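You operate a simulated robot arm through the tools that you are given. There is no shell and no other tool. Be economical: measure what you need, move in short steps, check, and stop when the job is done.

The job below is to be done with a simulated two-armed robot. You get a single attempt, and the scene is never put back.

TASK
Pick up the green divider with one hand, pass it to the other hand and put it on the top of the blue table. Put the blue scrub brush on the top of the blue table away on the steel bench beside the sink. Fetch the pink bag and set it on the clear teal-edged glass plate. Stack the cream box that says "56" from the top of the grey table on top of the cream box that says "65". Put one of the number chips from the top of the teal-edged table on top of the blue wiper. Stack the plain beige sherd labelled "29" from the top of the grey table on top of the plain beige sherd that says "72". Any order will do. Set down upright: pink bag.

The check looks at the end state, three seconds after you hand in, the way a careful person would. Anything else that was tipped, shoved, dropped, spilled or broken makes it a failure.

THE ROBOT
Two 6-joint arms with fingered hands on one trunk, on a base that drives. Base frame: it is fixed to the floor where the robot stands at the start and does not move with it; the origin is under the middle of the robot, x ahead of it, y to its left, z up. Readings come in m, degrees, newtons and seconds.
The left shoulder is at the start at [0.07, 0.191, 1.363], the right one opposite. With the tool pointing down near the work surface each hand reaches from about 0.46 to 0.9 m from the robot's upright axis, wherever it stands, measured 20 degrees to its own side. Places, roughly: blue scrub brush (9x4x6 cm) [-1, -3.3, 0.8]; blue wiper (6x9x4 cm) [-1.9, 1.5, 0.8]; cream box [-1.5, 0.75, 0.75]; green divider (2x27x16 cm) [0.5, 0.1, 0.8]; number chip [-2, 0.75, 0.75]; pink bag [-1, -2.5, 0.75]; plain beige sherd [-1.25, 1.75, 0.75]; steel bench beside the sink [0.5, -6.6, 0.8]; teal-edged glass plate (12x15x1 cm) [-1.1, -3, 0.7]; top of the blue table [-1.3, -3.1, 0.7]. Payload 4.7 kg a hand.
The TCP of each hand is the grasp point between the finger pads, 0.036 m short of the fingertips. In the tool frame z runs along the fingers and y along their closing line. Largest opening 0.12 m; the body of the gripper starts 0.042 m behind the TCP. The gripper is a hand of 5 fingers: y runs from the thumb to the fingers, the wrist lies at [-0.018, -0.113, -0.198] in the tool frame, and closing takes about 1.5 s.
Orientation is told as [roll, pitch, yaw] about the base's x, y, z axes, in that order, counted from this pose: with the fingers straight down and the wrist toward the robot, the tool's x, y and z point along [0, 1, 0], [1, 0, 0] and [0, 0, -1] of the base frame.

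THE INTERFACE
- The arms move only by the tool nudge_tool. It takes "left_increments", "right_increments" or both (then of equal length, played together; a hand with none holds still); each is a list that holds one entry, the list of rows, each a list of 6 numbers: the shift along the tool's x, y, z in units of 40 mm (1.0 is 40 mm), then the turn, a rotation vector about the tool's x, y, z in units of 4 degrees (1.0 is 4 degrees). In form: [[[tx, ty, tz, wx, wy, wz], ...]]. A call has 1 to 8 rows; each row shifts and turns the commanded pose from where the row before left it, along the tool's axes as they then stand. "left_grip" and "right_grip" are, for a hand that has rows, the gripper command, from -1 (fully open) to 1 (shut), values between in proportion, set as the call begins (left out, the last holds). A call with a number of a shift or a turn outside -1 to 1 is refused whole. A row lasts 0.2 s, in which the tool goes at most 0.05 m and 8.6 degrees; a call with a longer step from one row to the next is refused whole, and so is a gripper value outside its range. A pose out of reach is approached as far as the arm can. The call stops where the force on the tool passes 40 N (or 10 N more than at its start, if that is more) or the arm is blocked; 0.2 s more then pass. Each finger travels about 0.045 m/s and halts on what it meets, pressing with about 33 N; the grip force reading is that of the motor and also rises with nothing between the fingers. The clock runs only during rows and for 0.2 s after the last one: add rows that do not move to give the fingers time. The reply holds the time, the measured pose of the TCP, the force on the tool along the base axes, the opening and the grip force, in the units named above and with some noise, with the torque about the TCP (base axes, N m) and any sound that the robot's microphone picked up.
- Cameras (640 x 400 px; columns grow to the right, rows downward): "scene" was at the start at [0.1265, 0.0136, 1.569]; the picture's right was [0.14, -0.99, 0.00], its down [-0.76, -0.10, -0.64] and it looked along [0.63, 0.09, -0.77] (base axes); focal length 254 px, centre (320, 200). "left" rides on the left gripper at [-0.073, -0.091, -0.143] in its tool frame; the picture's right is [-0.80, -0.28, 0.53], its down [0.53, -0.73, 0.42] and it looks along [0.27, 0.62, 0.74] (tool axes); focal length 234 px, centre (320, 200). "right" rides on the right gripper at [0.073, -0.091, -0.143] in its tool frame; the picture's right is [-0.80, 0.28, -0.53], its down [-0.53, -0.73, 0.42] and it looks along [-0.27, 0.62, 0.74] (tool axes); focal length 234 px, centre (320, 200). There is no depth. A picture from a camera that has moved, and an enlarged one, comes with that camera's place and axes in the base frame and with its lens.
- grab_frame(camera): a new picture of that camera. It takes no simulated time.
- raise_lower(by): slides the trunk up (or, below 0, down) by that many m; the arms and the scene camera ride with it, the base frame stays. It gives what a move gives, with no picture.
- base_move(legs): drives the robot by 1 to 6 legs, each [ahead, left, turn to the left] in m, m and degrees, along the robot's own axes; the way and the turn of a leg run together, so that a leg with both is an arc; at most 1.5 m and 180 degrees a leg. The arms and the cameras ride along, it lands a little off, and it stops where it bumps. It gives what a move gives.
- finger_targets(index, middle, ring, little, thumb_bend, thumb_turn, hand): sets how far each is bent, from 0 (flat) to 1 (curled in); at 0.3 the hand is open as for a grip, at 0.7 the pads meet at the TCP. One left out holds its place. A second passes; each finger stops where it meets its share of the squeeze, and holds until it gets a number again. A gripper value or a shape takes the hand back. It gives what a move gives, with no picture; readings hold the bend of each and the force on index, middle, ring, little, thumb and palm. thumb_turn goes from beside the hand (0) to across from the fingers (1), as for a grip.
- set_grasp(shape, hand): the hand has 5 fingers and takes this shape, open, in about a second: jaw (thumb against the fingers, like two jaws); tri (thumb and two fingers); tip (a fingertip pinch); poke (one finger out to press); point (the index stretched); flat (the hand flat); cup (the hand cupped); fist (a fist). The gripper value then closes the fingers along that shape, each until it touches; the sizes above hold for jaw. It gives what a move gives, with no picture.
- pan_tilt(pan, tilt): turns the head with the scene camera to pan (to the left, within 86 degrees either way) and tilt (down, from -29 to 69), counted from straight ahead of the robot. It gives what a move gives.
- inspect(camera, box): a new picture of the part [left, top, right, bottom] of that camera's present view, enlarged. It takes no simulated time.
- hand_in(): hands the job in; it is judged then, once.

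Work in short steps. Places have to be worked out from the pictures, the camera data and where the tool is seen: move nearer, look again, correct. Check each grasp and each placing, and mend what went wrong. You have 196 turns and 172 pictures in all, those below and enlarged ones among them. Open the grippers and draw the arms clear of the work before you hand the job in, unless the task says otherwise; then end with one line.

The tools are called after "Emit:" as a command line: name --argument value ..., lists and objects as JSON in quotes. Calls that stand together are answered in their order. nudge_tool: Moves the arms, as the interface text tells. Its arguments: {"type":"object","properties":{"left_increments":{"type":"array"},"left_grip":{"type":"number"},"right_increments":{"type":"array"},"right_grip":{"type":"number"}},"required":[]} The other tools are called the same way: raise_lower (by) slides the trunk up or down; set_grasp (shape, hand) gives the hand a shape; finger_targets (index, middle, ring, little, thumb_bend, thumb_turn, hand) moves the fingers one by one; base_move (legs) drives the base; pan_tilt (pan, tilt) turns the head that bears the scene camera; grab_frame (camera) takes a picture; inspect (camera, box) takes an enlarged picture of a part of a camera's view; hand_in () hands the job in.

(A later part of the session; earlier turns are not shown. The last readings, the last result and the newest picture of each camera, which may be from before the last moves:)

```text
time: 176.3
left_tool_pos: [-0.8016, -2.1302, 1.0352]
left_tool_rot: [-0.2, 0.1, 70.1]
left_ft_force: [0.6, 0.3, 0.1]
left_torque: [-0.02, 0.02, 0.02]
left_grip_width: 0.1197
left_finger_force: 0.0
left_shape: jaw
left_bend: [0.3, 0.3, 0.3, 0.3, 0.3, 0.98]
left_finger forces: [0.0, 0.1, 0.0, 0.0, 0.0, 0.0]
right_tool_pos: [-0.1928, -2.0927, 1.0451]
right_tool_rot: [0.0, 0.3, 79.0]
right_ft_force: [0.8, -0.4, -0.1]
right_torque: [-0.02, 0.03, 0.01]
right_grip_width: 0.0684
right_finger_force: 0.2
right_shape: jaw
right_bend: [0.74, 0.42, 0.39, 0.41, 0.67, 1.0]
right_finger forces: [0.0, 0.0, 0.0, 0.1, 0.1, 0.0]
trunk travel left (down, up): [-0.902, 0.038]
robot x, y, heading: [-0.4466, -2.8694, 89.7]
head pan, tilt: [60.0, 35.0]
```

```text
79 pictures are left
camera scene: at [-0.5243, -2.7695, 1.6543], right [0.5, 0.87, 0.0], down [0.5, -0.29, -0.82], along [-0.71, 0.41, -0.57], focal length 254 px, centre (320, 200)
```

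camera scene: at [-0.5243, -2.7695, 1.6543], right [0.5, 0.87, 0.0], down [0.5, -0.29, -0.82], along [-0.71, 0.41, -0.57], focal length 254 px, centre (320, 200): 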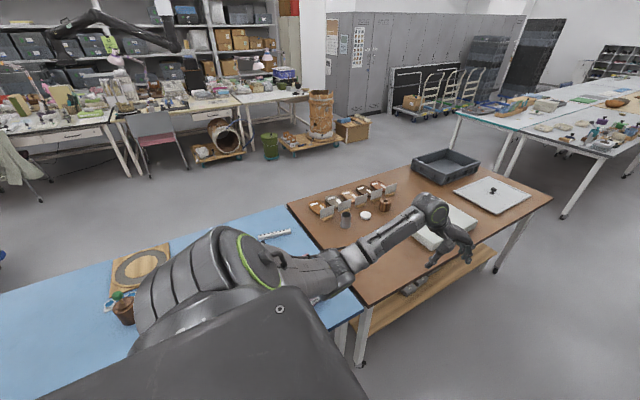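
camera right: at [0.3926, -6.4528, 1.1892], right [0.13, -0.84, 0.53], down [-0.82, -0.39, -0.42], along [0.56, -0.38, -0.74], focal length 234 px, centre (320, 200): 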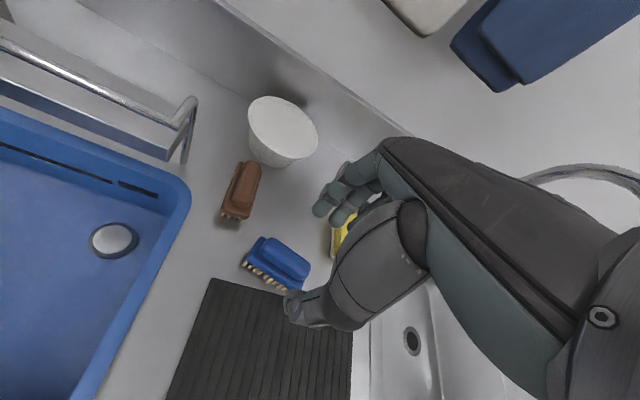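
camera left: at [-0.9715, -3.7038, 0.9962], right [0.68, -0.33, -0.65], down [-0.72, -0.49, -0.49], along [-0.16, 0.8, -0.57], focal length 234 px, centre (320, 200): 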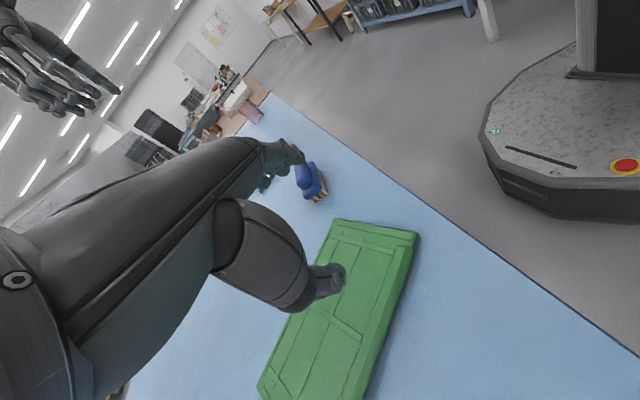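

Before turning I raise the trunk and both hands to pass safely over the bag.

Emit:
raise_lower --by 0.035

Emit:
nudge_tool --left_increments '[[[0, 0, -0.8, 0, 0, -1], [0, 0, -0.8, 0, 0, -1], [0, 0, -0.8, 0, 0, -1], [0, 0, 0, 0, 0, -1], [0, 0, 0, 0, 0, -1]]]' --right_increments '[[[0, 0, -0.8, 0, 0, -0.9], [0, 0, -0.8, 0, 0, -0.9], [0, 0, -0.8, 0, 0, -0.8], [0, 0, 0, 0, 0, 0], [0, 0, 0, 0, 0, 0]]]'

Emit:
base_move --legs '[[0, -0.2, 0], [0.05, 0, 90]]'

Emit:
pan_tilt --pan -15 --tilt 45

Emit:
grab_frame --camera "scene"

```text
time: 177.1
left_tool_pos: [-0.8032, -2.1301, 1.0699]
left_tool_rot: [-0.2, 0.2, 70.2]
left_ft_force: [-0.2, -0.1, -0.6]
left_torque: [0.0, 0.01, 0.03]
left_grip_width: 0.1198
left_finger_force: 0.2
left_shape: jaw
left_bend: [0.3, 0.3, 0.3, 0.3, 0.3, 0.98]
left_finger forces: [0.0, 0.0, 0.0, 0.0, 0.0, 0.1]
right_tool_pos: [-0.1932, -2.0932, 1.0798]
right_tool_rot: [-0.2, 0.1, 79.0]
right_ft_force: [0.6, 0.6, 0.1]
right_torque: [0.01, -0.01, 0.0]
right_grip_width: 0.0687
right_finger_force: 0.0
right_shape: jaw
right_bend: [0.74, 0.42, 0.39, 0.41, 0.67, 1.0]
right_finger forces: [0.1, 0.1, 0.0, 0.0, 0.1, 0.0]
trunk travel left (down, up): [-0.937, 0.003]
robot x, y, heading: [-0.4502, -2.8634, 89.8]
head pan, tilt: [60.0, 35.0]
```

```text
time: 178.3
left_tool_pos: [-0.8033, -2.1286, 1.1658]
left_tool_rot: [-0.2, 0.2, 90.2]
left_ft_force: [-0.4, 0.3, -0.5]
left_torque: [0.01, 0.01, -0.02]
left_grip_width: 0.1195
left_finger_force: 0.0
left_shape: jaw
left_bend: [0.3, 0.3, 0.3, 0.3, 0.3, 0.98]
left_finger forces: [0.0, 0.0, 0.0, 0.0, 0.0, 0.1]
right_tool_pos: [-0.1943, -2.0911, 1.1758]
right_tool_rot: [-0.1, 0.1, 89.4]
right_ft_force: [0.1, -0.1, -0.1]
right_torque: [0.02, 0.0, 0.0]
right_grip_width: 0.0689
right_finger_force: 0.0
right_shape: jaw
right_bend: [0.74, 0.42, 0.39, 0.41, 0.67, 1.0]
right_finger forces: [0.0, 0.1, 0.0, 0.1, 0.1, 0.1]
trunk travel left (down, up): [-0.937, 0.003]
robot x, y, heading: [-0.4499, -2.8671, 90.1]
head pan, tilt: [60.0, 35.0]
```

```text
time: 183.9
left_tool_pos: [-1.0163, -3.1916, 1.1671]
left_tool_rot: [-0.1, 0.1, -179.8]
left_ft_force: [-0.3, -1.1, 0.1]
left_torque: [0.0, 0.01, 0.03]
left_grip_width: 0.1199
left_finger_force: 0.0
left_shape: jaw
left_bend: [0.3, 0.3, 0.3, 0.3, 0.3, 0.98]
left_finger forces: [0.1, 0.0, 0.1, 0.0, 0.1, 0.1]
right_tool_pos: [-1.0558, -2.5826, 1.1752]
right_tool_rot: [0.0, 0.2, 179.6]
right_ft_force: [-0.8, -0.3, 0.3]
right_torque: [0.02, -0.04, -0.01]
right_grip_width: 0.069
right_finger_force: 0.0
right_shape: jaw
right_bend: [0.74, 0.42, 0.39, 0.41, 0.67, 1.0]
right_finger forces: [0.0, 0.1, 0.0, 0.0, 0.0, 0.1]
trunk travel left (down, up): [-0.937, 0.003]
robot x, y, heading: [-0.2793, -2.8335, -179.6]
head pan, tilt: [60.0, 35.0]
```

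```text
time: 185.3
left_tool_pos: [-1.0167, -3.193, 1.167]
left_tool_rot: [-0.2, 0.1, -179.9]
left_ft_force: [0.5, 0.2, 0.1]
left_torque: [0.0, 0.02, -0.02]
left_grip_width: 0.12
left_finger_force: 0.1
left_shape: jaw
left_bend: [0.3, 0.3, 0.3, 0.3, 0.3, 0.98]
left_finger forces: [0.1, 0.0, 0.0, 0.1, 0.0, 0.1]
right_tool_pos: [-1.0559, -2.5836, 1.1761]
right_tool_rot: [0.0, 0.2, 179.6]
right_ft_force: [0.9, 0.0, -0.6]
right_torque: [-0.01, -0.01, 0.0]
right_grip_width: 0.0688
right_finger_force: 0.1
right_shape: jaw
right_bend: [0.74, 0.42, 0.39, 0.41, 0.67, 1.0]
right_finger forces: [0.1, 0.0, 0.1, 0.0, 0.0, 0.0]
trunk travel left (down, up): [-0.937, 0.003]
robot x, y, heading: [-0.2789, -2.8345, -179.9]
head pan, tilt: [-15.0, 45.0]
```

```text
78 pictures are left
camera scene: at [-0.4098, -2.8115, 1.6745], right [0.26, 0.97, 0.0], down [0.68, -0.18, -0.71], along [-0.68, 0.18, -0.71], focal length 254 px, centre (320, 200)
```

scene: 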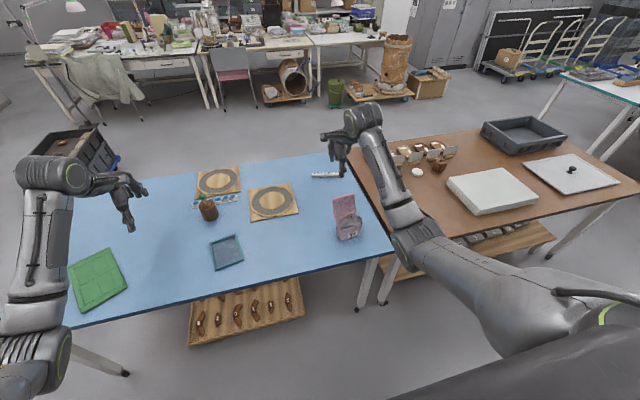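

Good view. I zoom in on the bag and on the glass plate.

Emit:
inspect --camera "scene" --box '[310, 180, 390, 250]'

Emit:
grab_frame --camera "right"

Emit:
inspect --camera "scene" --box '[180, 160, 320, 280]'

```text
5.71 times, centred on (350, 215) of scene
camera zoom: at [-0.4098, -2.8115, 1.6745], right [0.26, 0.97, 0.0], down [0.68, -0.18, -0.71], along [-0.68, 0.18, -0.71], focal length 1451 px, centre (149, 114)
```

zoom: 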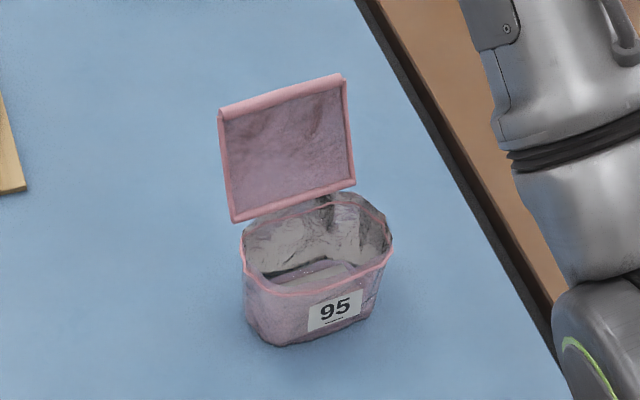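

```text
76 pictures are left
camera right: at [-0.966, -2.6565, 1.3201], right [-0.27, 0.81, 0.52], down [0.74, 0.53, -0.42], along [-0.62, 0.27, -0.74], focal length 234 px, centre (320, 200)
```

right: 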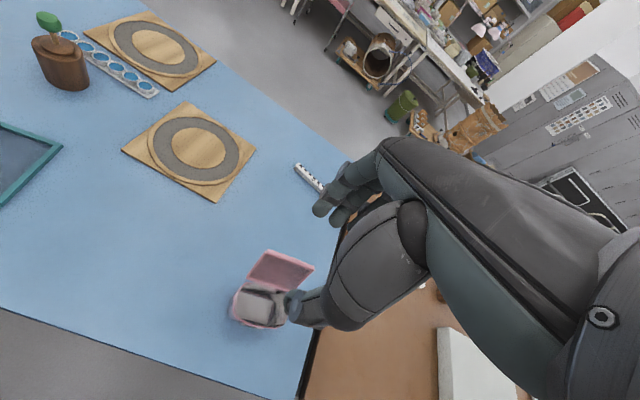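

```text
3.33 times, centred on (250, 220) of scene
camera zoom: at [-0.4098, -2.8115, 1.6745], right [0.26, 0.97, 0.0], down [0.68, -0.18, -0.71], along [-0.68, 0.18, -0.71], focal length 846 px, centre (553, 133)
```

zoom: 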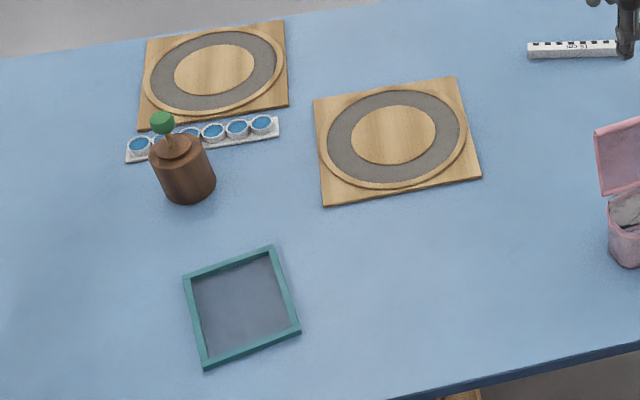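

The "bag" is a small open pouch (95) with its flap standing at the back; body ≈11×8 cm, rim z≈0.79, centre ≈(−1.08,−2.50). I'll pinch its front wall: thumb outside, fingers inside. First position above it with ~5 cm opening.

Emit:
nudge_tool --right_increments '[[[0, 0, 0, 0, 0, -0.95], [0, 0, 0, 0, 0, -0.95], [-0.45, -0.2, 0.9, 0, 0, 0], [-0.45, -0.2, 0.9, 0, 0, 0], [-0.49, -0.17, 0.9, 0, 0, 0], [0, 0, 1, 0, 0, 0], [0, 0, 1, 0, 0, 0], [0, 0, 1, 0, 0, 0]]]' --right_grip 0.1

Emit:
inspect --camera "scene" --box '[300, 150, 400, 250]'

Emit:
inspect --camera "right" --box '[180, 130, 440, 390]'

```text
time: 187.2
left_tool_pos: [-1.0169, -3.1905, 1.1671]
left_tool_rot: [-0.1, 0.2, -179.8]
left_ft_force: [-0.3, 0.1, -0.3]
left_torque: [0.0, -0.01, -0.05]
left_grip_width: 0.1199
left_finger_force: 0.0
left_shape: jaw
left_bend: [0.3, 0.3, 0.3, 0.3, 0.3, 0.98]
left_finger forces: [0.0, 0.1, 0.1, 0.0, 0.0, 0.0]
right_tool_pos: [-1.0386, -2.524, 0.947]
right_tool_rot: [0.0, 0.2, -172.7]
right_ft_force: [-0.1, 0.0, -1.1]
right_torque: [-0.01, -0.03, 0.04]
right_grip_width: 0.0542
right_finger_force: 0.1
right_shape: jaw
right_bend: [0.74, 0.47, 0.44, 0.42, 0.72, 1.0]
right_finger forces: [0.1, 0.0, 0.0, 0.0, 0.0, 0.1]
trunk travel left (down, up): [-0.937, 0.003]
robot x, y, heading: [-0.2827, -2.8361, -180.0]
head pan, tilt: [-15.0, 45.0]
```

```text
4.00 times, centred on (350, 200) of scene
camera zoom: at [-0.4103, -2.8109, 1.6745], right [0.26, 0.97, 0.0], down [0.68, -0.18, -0.71], along [-0.68, 0.18, -0.71], focal length 1016 px, centre (200, 200)
```

zoom: 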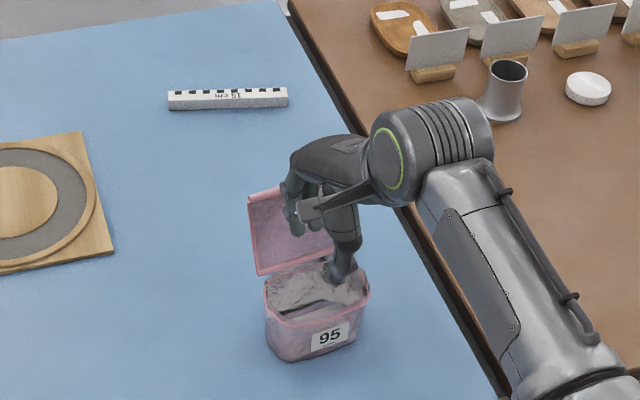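

```text
1.54 times, centred on (310, 260) of right
camera zoom: at [-0.94, -2.5849, 1.0911], right [-0.38, 0.76, 0.52], down [0.66, 0.62, -0.42], along [-0.65, 0.19, -0.74], focal length 360 px, centre (335, 108)
```

zoom: 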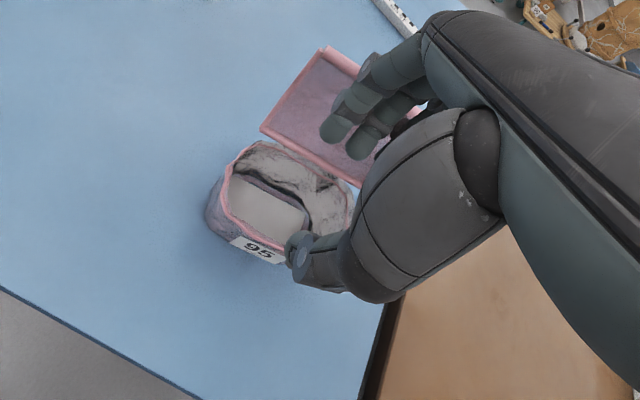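

The interior is filled by a block, so instead I'll pinch the upright flap (≈x −1.12, z 0.79–0.925) from above. I raise, move back over the flap and look.

Emit:
nudge_tool --right_increments '[[[0, 0, -0.6, 0, 0, 0], [0, 0, -0.6, 0, 0, 0], [0, 0.7, 0, 0, 0, 0], [-0.1, 0.7, 0, 0, 0, 0], [0, 0.6, 0, 0, 0, 0], [0, 0, 0, 0, 0, 0]]]' --right_grip 0

Emit:
inspect --camera "scene" --box '[300, 150, 400, 250]'

Emit:
inspect --camera "right" --box '[180, 130, 440, 390]'

```text
time: 188.6
left_tool_pos: [-1.0161, -3.191, 1.1666]
left_tool_rot: [-0.1, 0.1, -179.8]
left_ft_force: [-0.2, -0.6, -1.4]
left_torque: [-0.02, 0.0, 0.03]
left_grip_width: 0.1196
left_finger_force: 0.0
left_shape: jaw
left_bend: [0.3, 0.3, 0.3, 0.3, 0.3, 0.98]
left_finger forces: [0.0, 0.0, 0.0, 0.0, 0.0, 0.0]
right_tool_pos: [-1.1189, -2.5304, 0.9955]
right_tool_rot: [0.0, 0.2, -172.9]
right_ft_force: [0.2, 0.4, -0.7]
right_torque: [0.02, -0.01, 0.0]
right_grip_width: 0.0593
right_finger_force: 0.1
right_shape: jaw
right_bend: [0.74, 0.45, 0.42, 0.41, 0.71, 1.0]
right_finger forces: [0.0, 0.0, 0.0, 0.0, 0.0, 0.1]
trunk travel left (down, up): [-0.937, 0.003]
robot x, y, heading: [-0.2792, -2.8361, -179.9]
head pan, tilt: [-15.0, 45.0]
```

```text
4.00 times, centred on (350, 200) of scene
camera zoom: at [-0.4095, -2.8112, 1.6745], right [0.26, 0.97, 0.0], down [0.68, -0.18, -0.71], along [-0.68, 0.18, -0.71], focal length 1016 px, centre (200, 200)
```

zoom: 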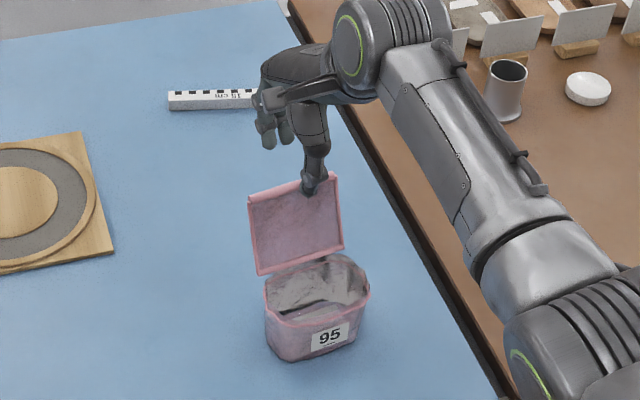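

```text
1.54 times, centred on (310, 260) of right
camera zoom: at [-1.0203, -2.5913, 1.1401], right [-0.38, 0.76, 0.52], down [0.66, 0.62, -0.42], along [-0.65, 0.19, -0.74], focal length 360 px, centre (335, 108)
```

zoom: 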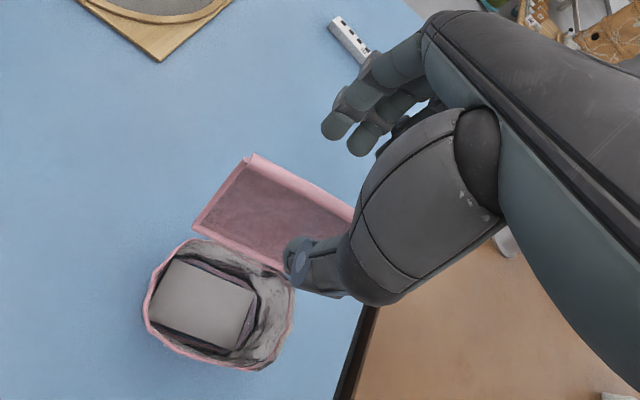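

Better triangulation: the flap leans back ~25°, top edge ≈(−1.16,−2.52,0.877). I tilt the hand 20° to match, move behind-above the flap, and look.

Emit:
nudge_tool --right_increments '[[[0, 0, 0, 1, 0, 0], [0, 0, 0, 1, 0, 0], [0, 0, 0, 1, 0, 0], [0, 0, 0, 1, 0, 0], [0, 0, 0, 1, 0, 0], [-0.1, 0.7, 0.1, 0, 0, 0], [-0.1, 0.7, 0.1, 0, 0, 0], [-0.1, 0.7, 0.1, 0, 0, 0]]]'

Emit:
nudge_tool --right_increments '[[[0, 0, 0.5, 0, 0, 0], [0, 0, 0.2, 0, 0, 0], [0, 0, 0, 0, 0, 0]]]'

Emit:
inspect --camera "scene" --box '[310, 160, 380, 230]'

Emit:
inspect --camera "right" --box '[180, 130, 440, 390]'

```text
time: 190.3
left_tool_pos: [-1.0167, -3.192, 1.1669]
left_tool_rot: [-0.1, 0.1, -179.8]
left_ft_force: [-0.3, -0.1, -0.1]
left_torque: [0.0, -0.01, -0.04]
left_grip_width: 0.1197
left_finger_force: 0.2
left_shape: jaw
left_bend: [0.3, 0.3, 0.3, 0.3, 0.3, 0.98]
left_finger forces: [0.0, 0.1, 0.0, 0.0, 0.0, 0.0]
right_tool_pos: [-1.1177, -2.53, 0.9953]
right_tool_rot: [-0.1, 20.2, -172.9]
right_ft_force: [0.0, 1.2, -0.1]
right_torque: [0.03, -0.06, -0.02]
right_grip_width: 0.0599
right_finger_force: 0.0
right_shape: jaw
right_bend: [0.74, 0.45, 0.42, 0.4, 0.71, 1.0]
right_finger forces: [0.1, 0.1, 0.0, 0.0, 0.1, 0.0]
right hand out of reach, approached as far as the arm can: row 6, 7, 8
trunk travel left (down, up): [-0.937, 0.003]
robot x, y, heading: [-0.2864, -2.8336, -180.1]
head pan, tilt: [-15.0, 45.0]
```

```text
time: 191.2
left_tool_pos: [-1.0174, -3.192, 1.1667]
left_tool_rot: [-0.1, 0.1, -179.8]
left_ft_force: [0.4, 0.2, 0.0]
left_torque: [-0.01, 0.0, 0.01]
left_grip_width: 0.1198
left_finger_force: 0.1
left_shape: jaw
left_bend: [0.3, 0.3, 0.3, 0.3, 0.3, 0.98]
left_finger forces: [0.0, 0.0, 0.0, 0.0, 0.0, 0.1]
right_tool_pos: [-1.1069, -2.5288, 0.9693]
right_tool_rot: [0.0, 20.2, -172.8]
right_ft_force: [-0.2, -0.9, 0.5]
right_torque: [-0.02, 0.01, 0.01]
right_grip_width: 0.0599
right_finger_force: 0.0
right_shape: jaw
right_bend: [0.74, 0.45, 0.42, 0.4, 0.71, 1.0]
right_finger forces: [0.0, 0.0, 0.1, 0.0, 0.0, 0.1]
trunk travel left (down, up): [-0.937, 0.003]
robot x, y, heading: [-0.2809, -2.8361, -179.9]
head pan, tilt: [-15.0, 45.0]
```

```text
5.71 times, centred on (345, 195) of scene
camera zoom: at [-0.4096, -2.8117, 1.6745], right [0.26, 0.97, 0.0], down [0.68, -0.18, -0.71], along [-0.68, 0.18, -0.71], focal length 1451 px, centre (177, 229)
```

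zoom: 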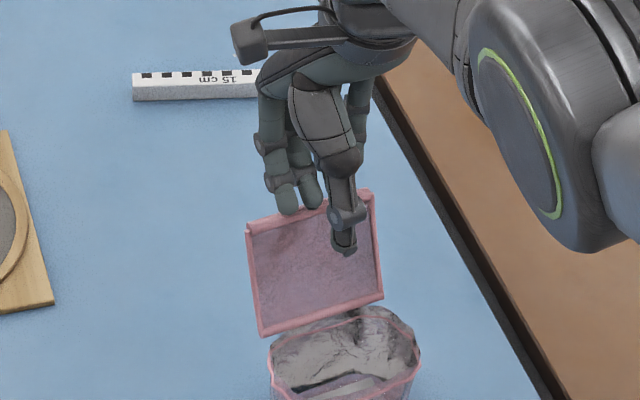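

```text
1.54 times, centred on (310, 260) of right
camera zoom: at [-1.0621, -2.5967, 1.136], right [-0.54, 0.74, 0.4], down [0.76, 0.63, -0.15], along [-0.36, 0.22, -0.91], focal length 360 px, centre (335, 108)
```

zoom: 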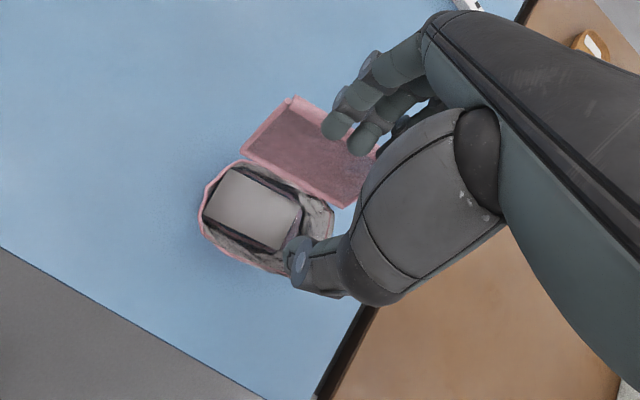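

The arm is at its limit forward; I drive the base 8 cm nearer.

Emit:
base_move --legs '[[0.085, 0, 0]]'

Emit:
inspect --camera "scene" --box '[310, 160, 400, 250]'

Emit:
inspect --camera "right" --box '[180, 130, 440, 390]'

```text
time: 192.2
left_tool_pos: [-1.0979, -3.1934, 1.1697]
left_tool_rot: [-0.1, -0.2, -179.7]
left_ft_force: [0.4, -0.3, -0.6]
left_torque: [-0.01, 0.05, 0.0]
left_grip_width: 0.1197
left_finger_force: 0.1
left_shape: jaw
left_bend: [0.3, 0.3, 0.3, 0.3, 0.3, 0.98]
left_finger forces: [0.0, 0.0, 0.0, 0.1, 0.0, 0.0]
right_tool_pos: [-1.1893, -2.5303, 0.9723]
right_tool_rot: [0.1, 20.1, -172.8]
right_ft_force: [0.2, 0.0, 0.3]
right_torque: [0.01, 0.02, -0.01]
right_grip_width: 0.0599
right_finger_force: 0.0
right_shape: jaw
right_bend: [0.74, 0.45, 0.42, 0.4, 0.71, 1.0]
right_finger forces: [0.0, 0.0, 0.0, 0.0, 0.1, 0.0]
trunk travel left (down, up): [-0.937, 0.003]
robot x, y, heading: [-0.3691, -2.8375, -179.9]
head pan, tilt: [-15.0, 45.0]
```

```text
4.44 times, centred on (355, 205) of scene
camera zoom: at [-0.4888, -2.812, 1.6752], right [0.25, 0.97, 0.0], down [0.68, -0.18, -0.71], along [-0.69, 0.18, -0.7], focal length 1128 px, centre (164, 178)
```

zoom: 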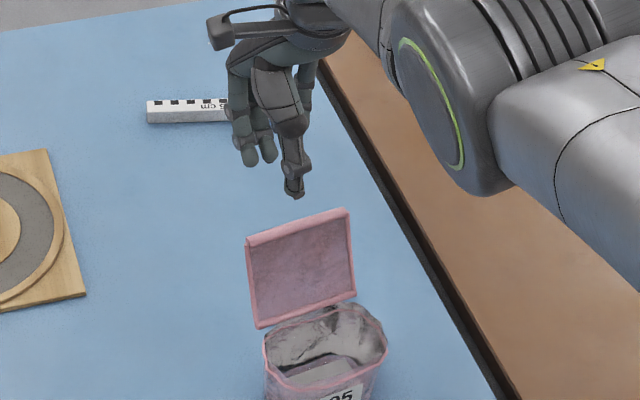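

```text
1.54 times, centred on (310, 260) of right
camera zoom: at [-1.1438, -2.5978, 1.1393], right [-0.54, 0.74, 0.4], down [0.76, 0.63, -0.15], along [-0.36, 0.22, -0.9], focal length 360 px, centre (335, 108)
```

zoom: 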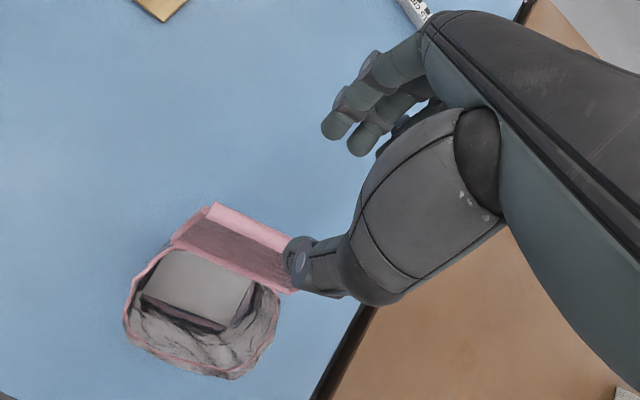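

Re-triangulated: flap top ≈(−1.14,−2.52,0.915), lean ~10°. I reduce the tilt and shift back 3.5 cm toward the robot.

Emit:
nudge_tool --right_increments '[[[0, 0, -0.2, -1, 0, 0], [0, -0.45, 0, -1, 0, 0], [0, -0.42, 0, 0, 0, 0], [0, 0, 0.3, 0, 0, 0], [0, 0, 0, 0, 0, 0]]]'

Emit:
inspect --camera "scene" --box '[310, 170, 380, 240]'

Emit:
inspect --camera "right" --box '[180, 130, 440, 390]'

```text
time: 193.4
left_tool_pos: [-1.1001, -3.1934, 1.1674]
left_tool_rot: [-0.1, -0.1, -179.6]
left_ft_force: [-0.2, -0.2, 0.0]
left_torque: [0.02, 0.01, 0.01]
left_grip_width: 0.1198
left_finger_force: 0.1
left_shape: jaw
left_bend: [0.3, 0.3, 0.3, 0.3, 0.3, 0.98]
left_finger forces: [0.0, 0.0, 0.0, 0.0, 0.0, 0.1]
right_tool_pos: [-1.2111, -2.5207, 0.9553]
right_tool_rot: [0.0, 12.2, -172.9]
right_ft_force: [0.3, 0.4, -0.1]
right_torque: [0.03, 0.01, -0.03]
right_grip_width: 0.0596
right_finger_force: 0.1
right_shape: jaw
right_bend: [0.74, 0.45, 0.42, 0.4, 0.71, 1.0]
right_finger forces: [0.1, 0.0, 0.0, 0.0, 0.1, 0.0]
right hand out of reach, approached as far as the arm can: row 1, 2, 3
trunk travel left (down, up): [-0.937, 0.003]
robot x, y, heading: [-0.3644, -2.8334, -180.0]
head pan, tilt: [-15.0, 45.0]
```

```text
5.71 times, centred on (345, 205) of scene
camera zoom: at [-0.4937, -2.812, 1.6747], right [0.25, 0.97, 0.0], down [0.68, -0.18, -0.71], along [-0.68, 0.18, -0.71], focal length 1451 px, centre (177, 171)
```

zoom: 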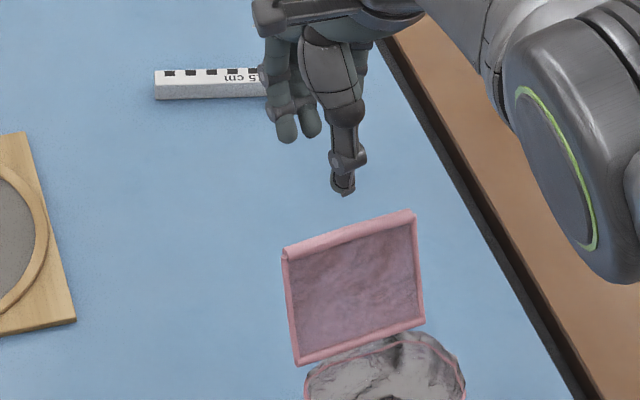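

```text
1.54 times, centred on (310, 260) of right
camera zoom: at [-1.1445, -2.5861, 1.1146], right [-0.48, 0.75, 0.46], down [0.73, 0.63, -0.26], along [-0.48, 0.21, -0.85], focal length 360 px, centre (335, 108)
```

zoom: 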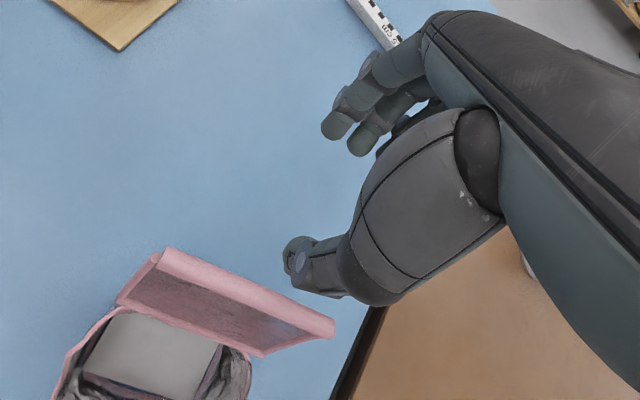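

Now it's near its inner limit; backing the base 6.7 cm puts the hand right over the flap edge (top ≈(−1.144,−2.52,0.90)).

Emit:
base_move --legs '[[-0.067, 0, 0]]'

Emit:
inspect --camera "scene" --box '[310, 160, 380, 230]'

Emit:
inspect --camera "right" --box '[180, 130, 440, 390]'

```text
time: 194.4
left_tool_pos: [-1.0425, -3.1927, 1.161]
left_tool_rot: [-0.1, 0.4, -179.6]
left_ft_force: [-0.2, 0.0, -0.1]
left_torque: [0.02, -0.07, -0.02]
left_grip_width: 0.1196
left_finger_force: 0.1
left_shape: jaw
left_bend: [0.3, 0.3, 0.3, 0.3, 0.3, 0.98]
left_finger forces: [0.0, 0.0, 0.0, 0.0, 0.0, 0.0]
right_tool_pos: [-1.1523, -2.5209, 0.9482]
right_tool_rot: [0.0, 12.4, -172.7]
right_ft_force: [-0.5, -0.6, -0.8]
right_torque: [-0.01, -0.08, -0.01]
right_grip_width: 0.0597
right_finger_force: 0.1
right_shape: jaw
right_bend: [0.74, 0.45, 0.42, 0.4, 0.71, 1.0]
right_finger forces: [0.1, 0.0, 0.0, 0.0, 0.0, 0.0]
trunk travel left (down, up): [-0.937, 0.003]
robot x, y, heading: [-0.2995, -2.8367, -179.8]
head pan, tilt: [-15.0, 45.0]
```

```text
5.71 times, centred on (345, 195) of scene
camera zoom: at [-0.4387, -2.8116, 1.6734], right [0.25, 0.97, 0.0], down [0.69, -0.18, -0.7], along [-0.68, 0.18, -0.71], focal length 1451 px, centre (177, 229)
```

zoom: 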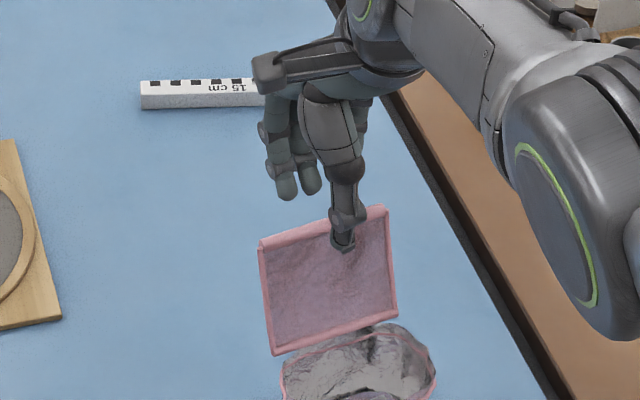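

```text
1.54 times, centred on (310, 260) of right
camera zoom: at [-1.0857, -2.5866, 1.1086], right [-0.48, 0.75, 0.45], down [0.73, 0.63, -0.26], along [-0.48, 0.21, -0.85], focal length 360 px, centre (335, 108)
```

zoom: 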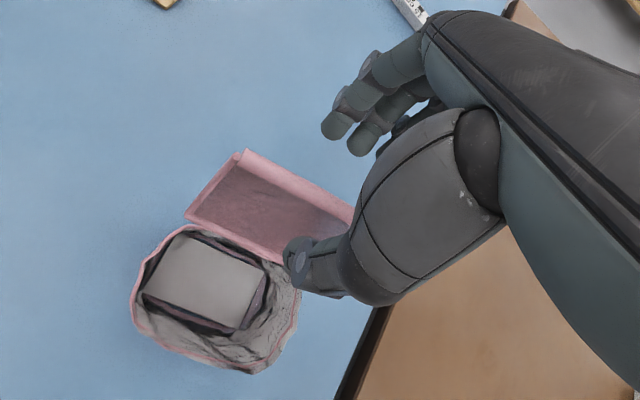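

Thumb is in front and fingers behind the flap. I lower 6 cm along the fingers and close.

Emit:
nudge_tool --right_increments '[[[0, 0, 0.5, 0, 0, 0], [0, 0, 0.5, 0, 0, 0], [0, 0, 0.45, 0, 0, 0], [0, 0, 0, 0, 0, 0]]]'

Emit:
inspect --camera "scene" --box '[310, 160, 380, 230]'

Emit:
inspect --camera "right" --box '[180, 130, 440, 390]'

```text
time: 195.4
left_tool_pos: [-1.0357, -3.1931, 1.1664]
left_tool_rot: [-0.1, 0.2, -179.7]
left_ft_force: [-0.2, 0.3, -0.3]
left_torque: [0.03, -0.04, 0.02]
left_grip_width: 0.1198
left_finger_force: 0.0
left_shape: jaw
left_bend: [0.3, 0.3, 0.3, 0.3, 0.3, 0.98]
left_finger forces: [0.0, 0.1, 0.0, 0.0, 0.1, 0.0]
right_tool_pos: [-1.1231, -2.5171, 0.9031]
right_tool_rot: [0.1, 12.1, -172.8]
right_ft_force: [0.5, 0.0, 0.8]
right_torque: [0.0, -0.04, -0.01]
right_grip_width: 0.0595
right_finger_force: 0.1
right_shape: jaw
right_bend: [0.74, 0.45, 0.42, 0.4, 0.71, 1.0]
right_finger forces: [0.0, 0.0, 0.0, 0.0, 0.0, 0.0]
right hand out of reach, approached as far as the arm can: row 1, 2, 3
trunk travel left (down, up): [-0.937, 0.003]
robot x, y, heading: [-0.3036, -2.8312, -179.7]
head pan, tilt: [-15.0, 45.0]
```

```text
5.71 times, centred on (345, 195) of scene
camera zoom: at [-0.4289, -2.8119, 1.6745], right [0.25, 0.97, 0.0], down [0.68, -0.18, -0.71], along [-0.68, 0.18, -0.71], focal length 1451 px, centre (177, 229)
```

zoom: 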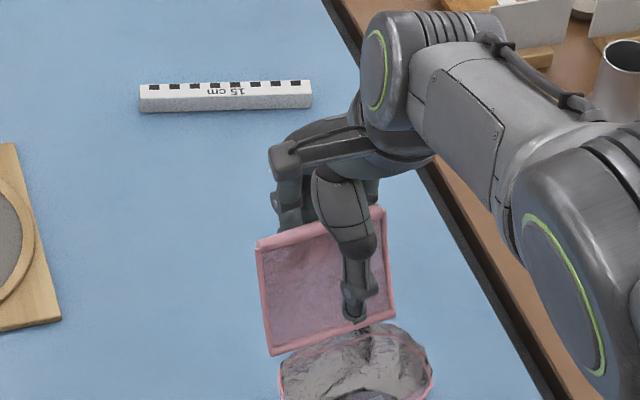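

```text
1.54 times, centred on (310, 260) of right
camera zoom: at [-1.0546, -2.582, 1.0632], right [-0.48, 0.75, 0.46], down [0.73, 0.63, -0.26], along [-0.48, 0.21, -0.85], focal length 360 px, centre (335, 108)
```

zoom: 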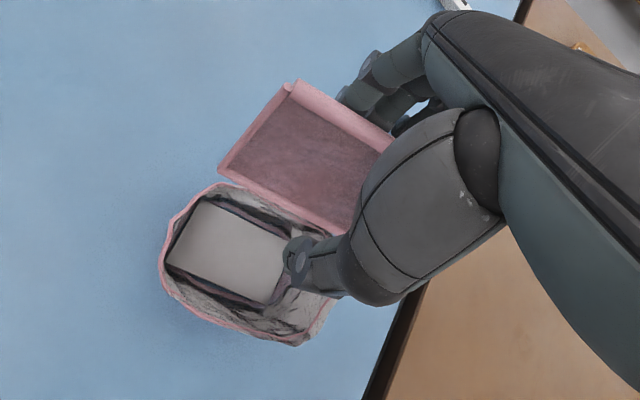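

Straddling the flap. I shift 1 cm to centre on it and close.

Emit:
nudge_tool --right_increments '[[[0, 0.3, 0, 0, 0, 0], [0, 0, 0, 0, 0, 0]]]'

Emit:
nudge_tool --right_increments '[[[0, 0, 0, 0, 0, 0], [0, 0, 0, 0, 0, 0], [0, 0, 0, 0, 0, 0], [0, 0, 0, 0, 0, 0], [0, 0, 0, 0, 0, 0], [0, 0, 0, 0, 0, 0]]]' --right_grip 1

Emit:
inspect --camera "scene" --box '[310, 160, 380, 230]'

```text
time: 196.0
left_tool_pos: [-1.0357, -3.1948, 1.1668]
left_tool_rot: [-0.1, 0.0, -179.5]
left_ft_force: [-0.4, 0.1, -0.5]
left_torque: [0.01, -0.02, -0.02]
left_grip_width: 0.1199
left_finger_force: 0.1
left_shape: jaw
left_bend: [0.3, 0.3, 0.3, 0.3, 0.3, 0.98]
left_finger forces: [0.1, 0.0, 0.0, 0.0, 0.0, 0.0]
right_tool_pos: [-1.1229, -2.5177, 0.9039]
right_tool_rot: [-0.1, 12.2, -172.8]
right_ft_force: [-0.1, 0.0, 0.0]
right_torque: [0.03, 0.0, 0.02]
right_grip_width: 0.06
right_finger_force: 0.1
right_shape: jaw
right_bend: [0.74, 0.45, 0.42, 0.4, 0.71, 1.0]
right_finger forces: [0.1, 0.0, 0.1, 0.0, 0.0, 0.0]
right hand out of reach, approached as far as the arm can: row 1
trunk travel left (down, up): [-0.937, 0.003]
robot x, y, heading: [-0.2994, -2.8353, -179.9]
head pan, tilt: [-15.0, 45.0]
```

```text
time: 197.4
left_tool_pos: [-1.0356, -3.194, 1.1672]
left_tool_rot: [-0.1, 0.0, -179.7]
left_ft_force: [0.4, 0.5, 0.4]
left_torque: [0.04, 0.02, 0.03]
left_grip_width: 0.1199
left_finger_force: 0.1
left_shape: jaw
left_bend: [0.3, 0.3, 0.3, 0.3, 0.3, 0.98]
left_finger forces: [0.1, 0.0, 0.1, 0.0, 0.0, 0.1]
right_tool_pos: [-1.1215, -2.5168, 0.9031]
right_tool_rot: [-0.1, 12.3, -172.8]
right_ft_force: [0.4, 0.2, 0.8]
right_torque: [-0.05, -0.02, 0.02]
right_grip_width: 0.0
right_finger_force: 33.0
right_shape: jaw
right_bend: [0.7, 0.7, 0.7, 0.7, 0.7, 1.0]
right_finger forces: [19.7, 7.0, 2.9, 0.5, 30.4, 0.0]
trunk travel left (down, up): [-0.937, 0.003]
robot x, y, heading: [-0.2964, -2.8332, -179.5]
head pan, tilt: [-15.0, 45.0]
```

```text
5.71 times, centred on (345, 195) of scene
camera zoom: at [-0.4289, -2.8118, 1.6745], right [0.25, 0.97, 0.0], down [0.68, -0.18, -0.71], along [-0.68, 0.18, -0.71], focal length 1451 px, centre (177, 229)
```

zoom: 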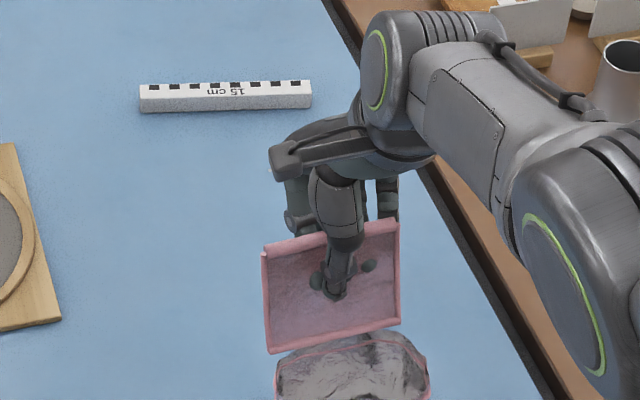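

Closed to 0 mm — the panel is thin. I test by lifting 2 cm.

Emit:
nudge_tool --right_increments '[[[0, 0, -0.25, 0, 0, 0], [0, 0, -0.25, 0, 0, 0], [0, 0, -0.25, 0, 0, 0], [0, 0, 0, 0, 0, 0]]]'

Emit:
inspect --camera "scene" --box '[310, 160, 390, 240]'

```text
time: 198.4
left_tool_pos: [-1.0349, -3.1932, 1.1674]
left_tool_rot: [-0.1, 0.1, -179.6]
left_ft_force: [0.1, -0.4, -0.3]
left_torque: [-0.02, 0.01, 0.0]
left_grip_width: 0.1197
left_finger_force: 0.0
left_shape: jaw
left_bend: [0.3, 0.3, 0.3, 0.3, 0.3, 0.98]
left_finger forces: [0.0, 0.1, 0.0, 0.1, 0.0, 0.0]
right_tool_pos: [-1.1287, -2.5184, 0.9324]
right_tool_rot: [-0.1, 12.3, -172.8]
right_ft_force: [-0.8, -0.3, -0.5]
right_torque: [-0.03, 0.05, 0.0]
right_grip_width: 0.0
right_finger_force: 32.7
right_shape: jaw
right_bend: [0.7, 0.7, 0.7, 0.7, 0.7, 1.0]
right_finger forces: [19.9, 6.9, 2.9, 0.2, 29.9, 0.1]
trunk travel left (down, up): [-0.937, 0.003]
robot x, y, heading: [-0.299, -2.8358, -179.8]
head pan, tilt: [-15.0, 45.0]
```

```text
5.00 times, centred on (350, 200) of scene
camera zoom: at [-0.4291, -2.8115, 1.6745], right [0.25, 0.97, 0.0], down [0.68, -0.18, -0.71], along [-0.68, 0.18, -0.71], focal length 1270 px, centre (170, 200)
```

zoom: 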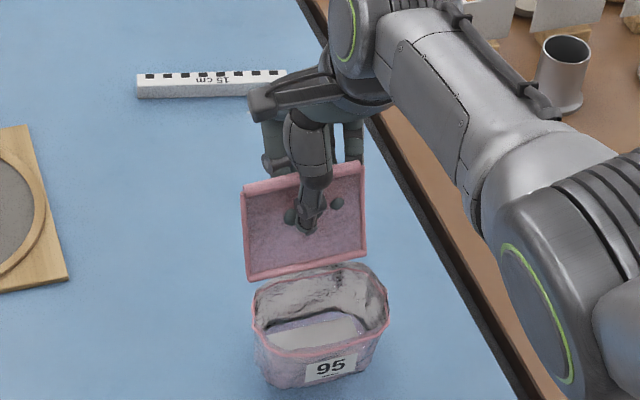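

It seems to come along. I lift 6 cm more and verify.

Emit:
nudge_tool --right_increments '[[[0, 0, -0.4, 0, 0, 0], [0, 0, -0.4, 0, 0, 0], [0, 0, -0.4, 0, 0, 0], [0, 0, -0.4, 0, 0, 0], [0, 0, 0, 0, 0, 0]]]'

Emit:
inspect --camera "scene" --box '[300, 150, 400, 250]'

Emit:
grab_frame --camera "left"

```text
time: 199.6
left_tool_pos: [-1.036, -3.1928, 1.1672]
left_tool_rot: [0.0, 0.1, -179.6]
left_ft_force: [-0.5, -1.1, -0.3]
left_torque: [0.03, 0.0, 0.05]
left_grip_width: 0.1196
left_finger_force: 0.1
left_shape: jaw
left_bend: [0.3, 0.3, 0.3, 0.3, 0.3, 0.98]
left_finger forces: [0.1, 0.0, 0.0, 0.1, 0.0, 0.1]
right_tool_pos: [-1.1413, -2.5202, 0.9943]
right_tool_rot: [0.0, 12.2, -172.8]
right_ft_force: [0.1, 0.2, -0.7]
right_torque: [0.02, 0.05, 0.01]
right_grip_width: 0.0002
right_finger_force: 32.9
right_shape: jaw
right_bend: [0.7, 0.7, 0.7, 0.7, 0.7, 1.0]
right_finger forces: [19.9, 7.0, 2.8, 0.2, 29.9, 0.1]
trunk travel left (down, up): [-0.937, 0.003]
robot x, y, heading: [-0.3013, -2.8368, -179.9]
head pan, tilt: [-15.0, 45.0]
```

```text
4.00 times, centred on (350, 200) of scene
camera zoom: at [-0.4292, -2.8115, 1.6745], right [0.25, 0.97, 0.0], down [0.68, -0.18, -0.71], along [-0.68, 0.18, -0.71], focal length 1016 px, centre (200, 200)
```

zoom: 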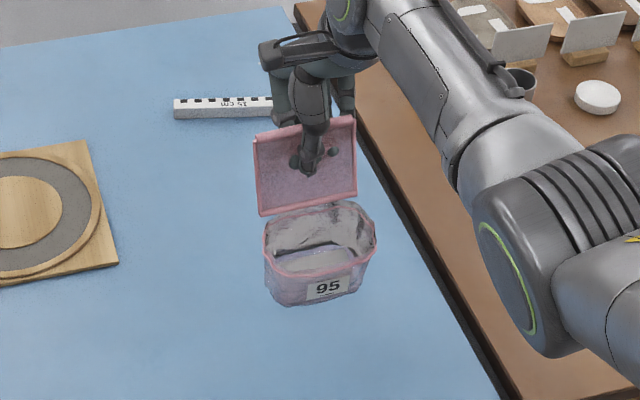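

```text
57 pictures are left
camera left: at [-0.9446, -3.1195, 1.3099], right [0.28, 0.81, -0.52], down [0.74, -0.53, -0.42], along [-0.62, -0.27, -0.74], focal length 234 px, centre (320, 200)
```

left: 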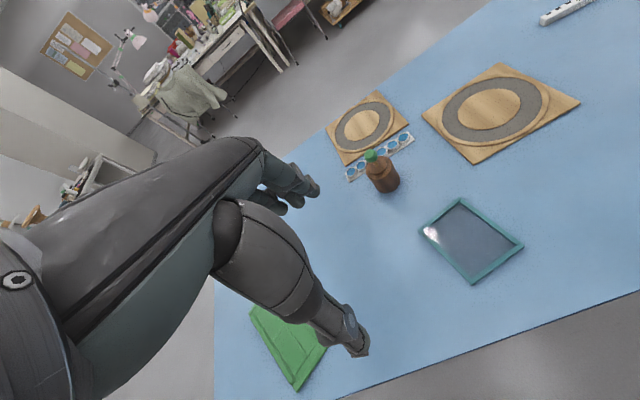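

The pouch hangs upright from the flap. Glass plate centre ≈(−1.103,−3.042). I strafe 0.53 m left so the pouch is above it.

Emit:
base_move --legs '[[0, 0.53, 0]]'

Emit:
grab_frame --camera "scene"

Emit:
grab_frame --camera "right"

```text
time: 202.7
left_tool_pos: [-1.04, -3.7089, 1.1674]
left_tool_rot: [-0.2, 0.1, 179.7]
left_ft_force: [-0.5, -0.1, -0.2]
left_torque: [-0.01, 0.02, 0.0]
left_grip_width: 0.1201
left_finger_force: 0.0
left_shape: jaw
left_bend: [0.3, 0.3, 0.3, 0.3, 0.3, 0.98]
left_finger forces: [0.0, 0.1, 0.1, 0.0, 0.0, 0.0]
right_tool_pos: [-1.1388, -3.0338, 0.9955]
right_tool_rot: [-0.1, 12.2, -173.4]
right_ft_force: [-0.7, 0.2, -1.5]
right_torque: [0.01, 0.02, -0.02]
right_grip_width: 0.0
right_finger_force: 33.5
right_shape: jaw
right_bend: [0.7, 0.7, 0.7, 0.7, 0.7, 1.0]
right_finger forces: [19.9, 7.0, 2.8, 0.2, 29.9, 0.1]
trunk travel left (down, up): [-0.937, 0.003]
robot x, y, heading: [-0.3005, -3.3571, 179.6]
head pan, tilt: [-15.0, 45.0]
```

```text
56 pictures are left
camera scene: at [-0.4291, -3.3334, 1.6745], right [0.26, 0.96, 0.0], down [0.68, -0.19, -0.71], along [-0.68, 0.19, -0.71], focal length 254 px, centre (320, 200)
```

scene: 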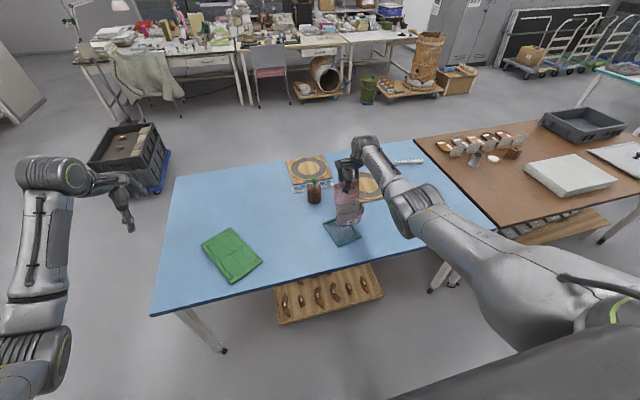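

```text
55 pictures are left
camera right: at [-1.0721, -3.0991, 1.1544], right [-0.47, 0.75, 0.45], down [0.74, 0.62, -0.26], along [-0.48, 0.21, -0.85], focal length 234 px, centre (320, 200)
```

right: 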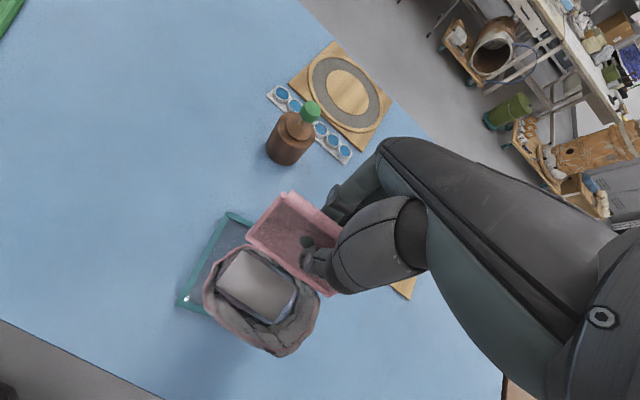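

Pouch centre ≈(−1.09,−3.024). I shift 18 mm left and 12 mm away, then lower with the trunk.

Emit:
nudge_tool --right_increments '[[[0.4, 0.3, 0.06, 0, 0, 0], [0, 0, 0, 0, 0, 0]]]'

Emit:
raise_lower --by -0.06

Emit:
inspect --camera "scene" --box '[300, 150, 400, 260]'

Emit:
grab_frame --camera "right"

```text
time: 203.3
left_tool_pos: [-1.041, -3.7084, 1.1671]
left_tool_rot: [-0.2, 0.1, 179.7]
left_ft_force: [0.3, -0.6, 0.9]
left_torque: [-0.01, 0.01, 0.03]
left_grip_width: 0.1198
left_finger_force: 0.0
left_shape: jaw
left_bend: [0.3, 0.3, 0.3, 0.3, 0.3, 0.98]
left_finger forces: [0.0, 0.0, 0.0, 0.1, 0.0, 0.0]
right_tool_pos: [-1.1483, -3.0502, 0.9889]
right_tool_rot: [-0.1, 12.1, -173.5]
right_ft_force: [-0.5, 0.0, -0.5]
right_torque: [-0.01, 0.02, 0.01]
right_grip_width: 0.0
right_finger_force: 32.7
right_shape: jaw
right_bend: [0.7, 0.7, 0.7, 0.7, 0.7, 1.0]
right_finger forces: [20.1, 7.0, 2.9, 0.2, 29.9, 0.0]
trunk travel left (down, up): [-0.937, 0.003]
robot x, y, heading: [-0.3007, -3.3618, 179.7]
head pan, tilt: [-15.0, 45.0]
```

```text
time: 204.3
left_tool_pos: [-1.0388, -3.7095, 1.1061]
left_tool_rot: [-0.1, 0.1, 179.8]
left_ft_force: [-0.3, 1.0, -0.2]
left_torque: [0.01, 0.0, 0.0]
left_grip_width: 0.1198
left_finger_force: 0.1
left_shape: jaw
left_bend: [0.3, 0.3, 0.3, 0.3, 0.3, 0.98]
left_finger forces: [0.1, 0.0, 0.1, 0.0, 0.0, 0.0]
right_tool_pos: [-1.1478, -3.0512, 0.9302]
right_tool_rot: [-0.2, 12.3, -173.4]
right_ft_force: [-0.4, -0.6, -0.4]
right_torque: [-0.01, 0.03, 0.02]
right_grip_width: 0.0
right_finger_force: 33.3
right_shape: jaw
right_bend: [0.7, 0.7, 0.7, 0.7, 0.7, 1.0]
right_finger forces: [19.9, 7.2, 2.9, 0.2, 29.9, 0.1]
trunk travel left (down, up): [-0.877, 0.063]
robot x, y, heading: [-0.302, -3.3615, 179.7]
head pan, tilt: [-15.0, 45.0]
```

```text
3.64 times, centred on (350, 205) of scene
camera zoom: at [-0.4288, -3.3349, 1.6146], right [0.26, 0.96, 0.0], down [0.68, -0.19, -0.71], along [-0.68, 0.19, -0.71], focal length 923 px, centre (211, 182)
```

zoom: 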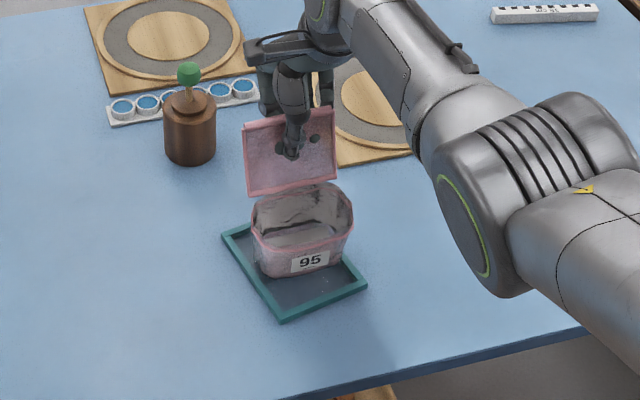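

```text
53 pictures are left
camera right: at [-1.0815, -3.1171, 1.0891], right [-0.47, 0.75, 0.46], down [0.74, 0.62, -0.26], along [-0.48, 0.21, -0.85], focal length 234 px, centre (320, 200)
```

right: 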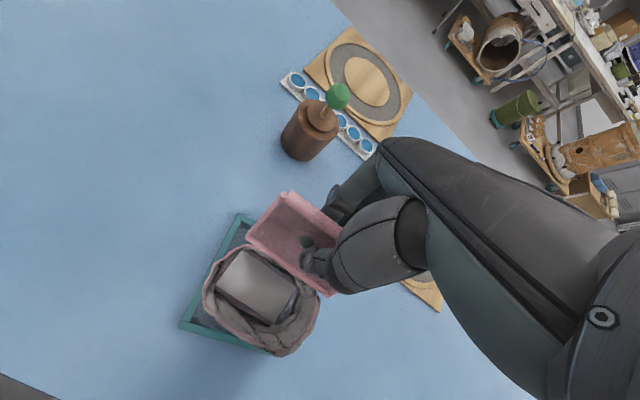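

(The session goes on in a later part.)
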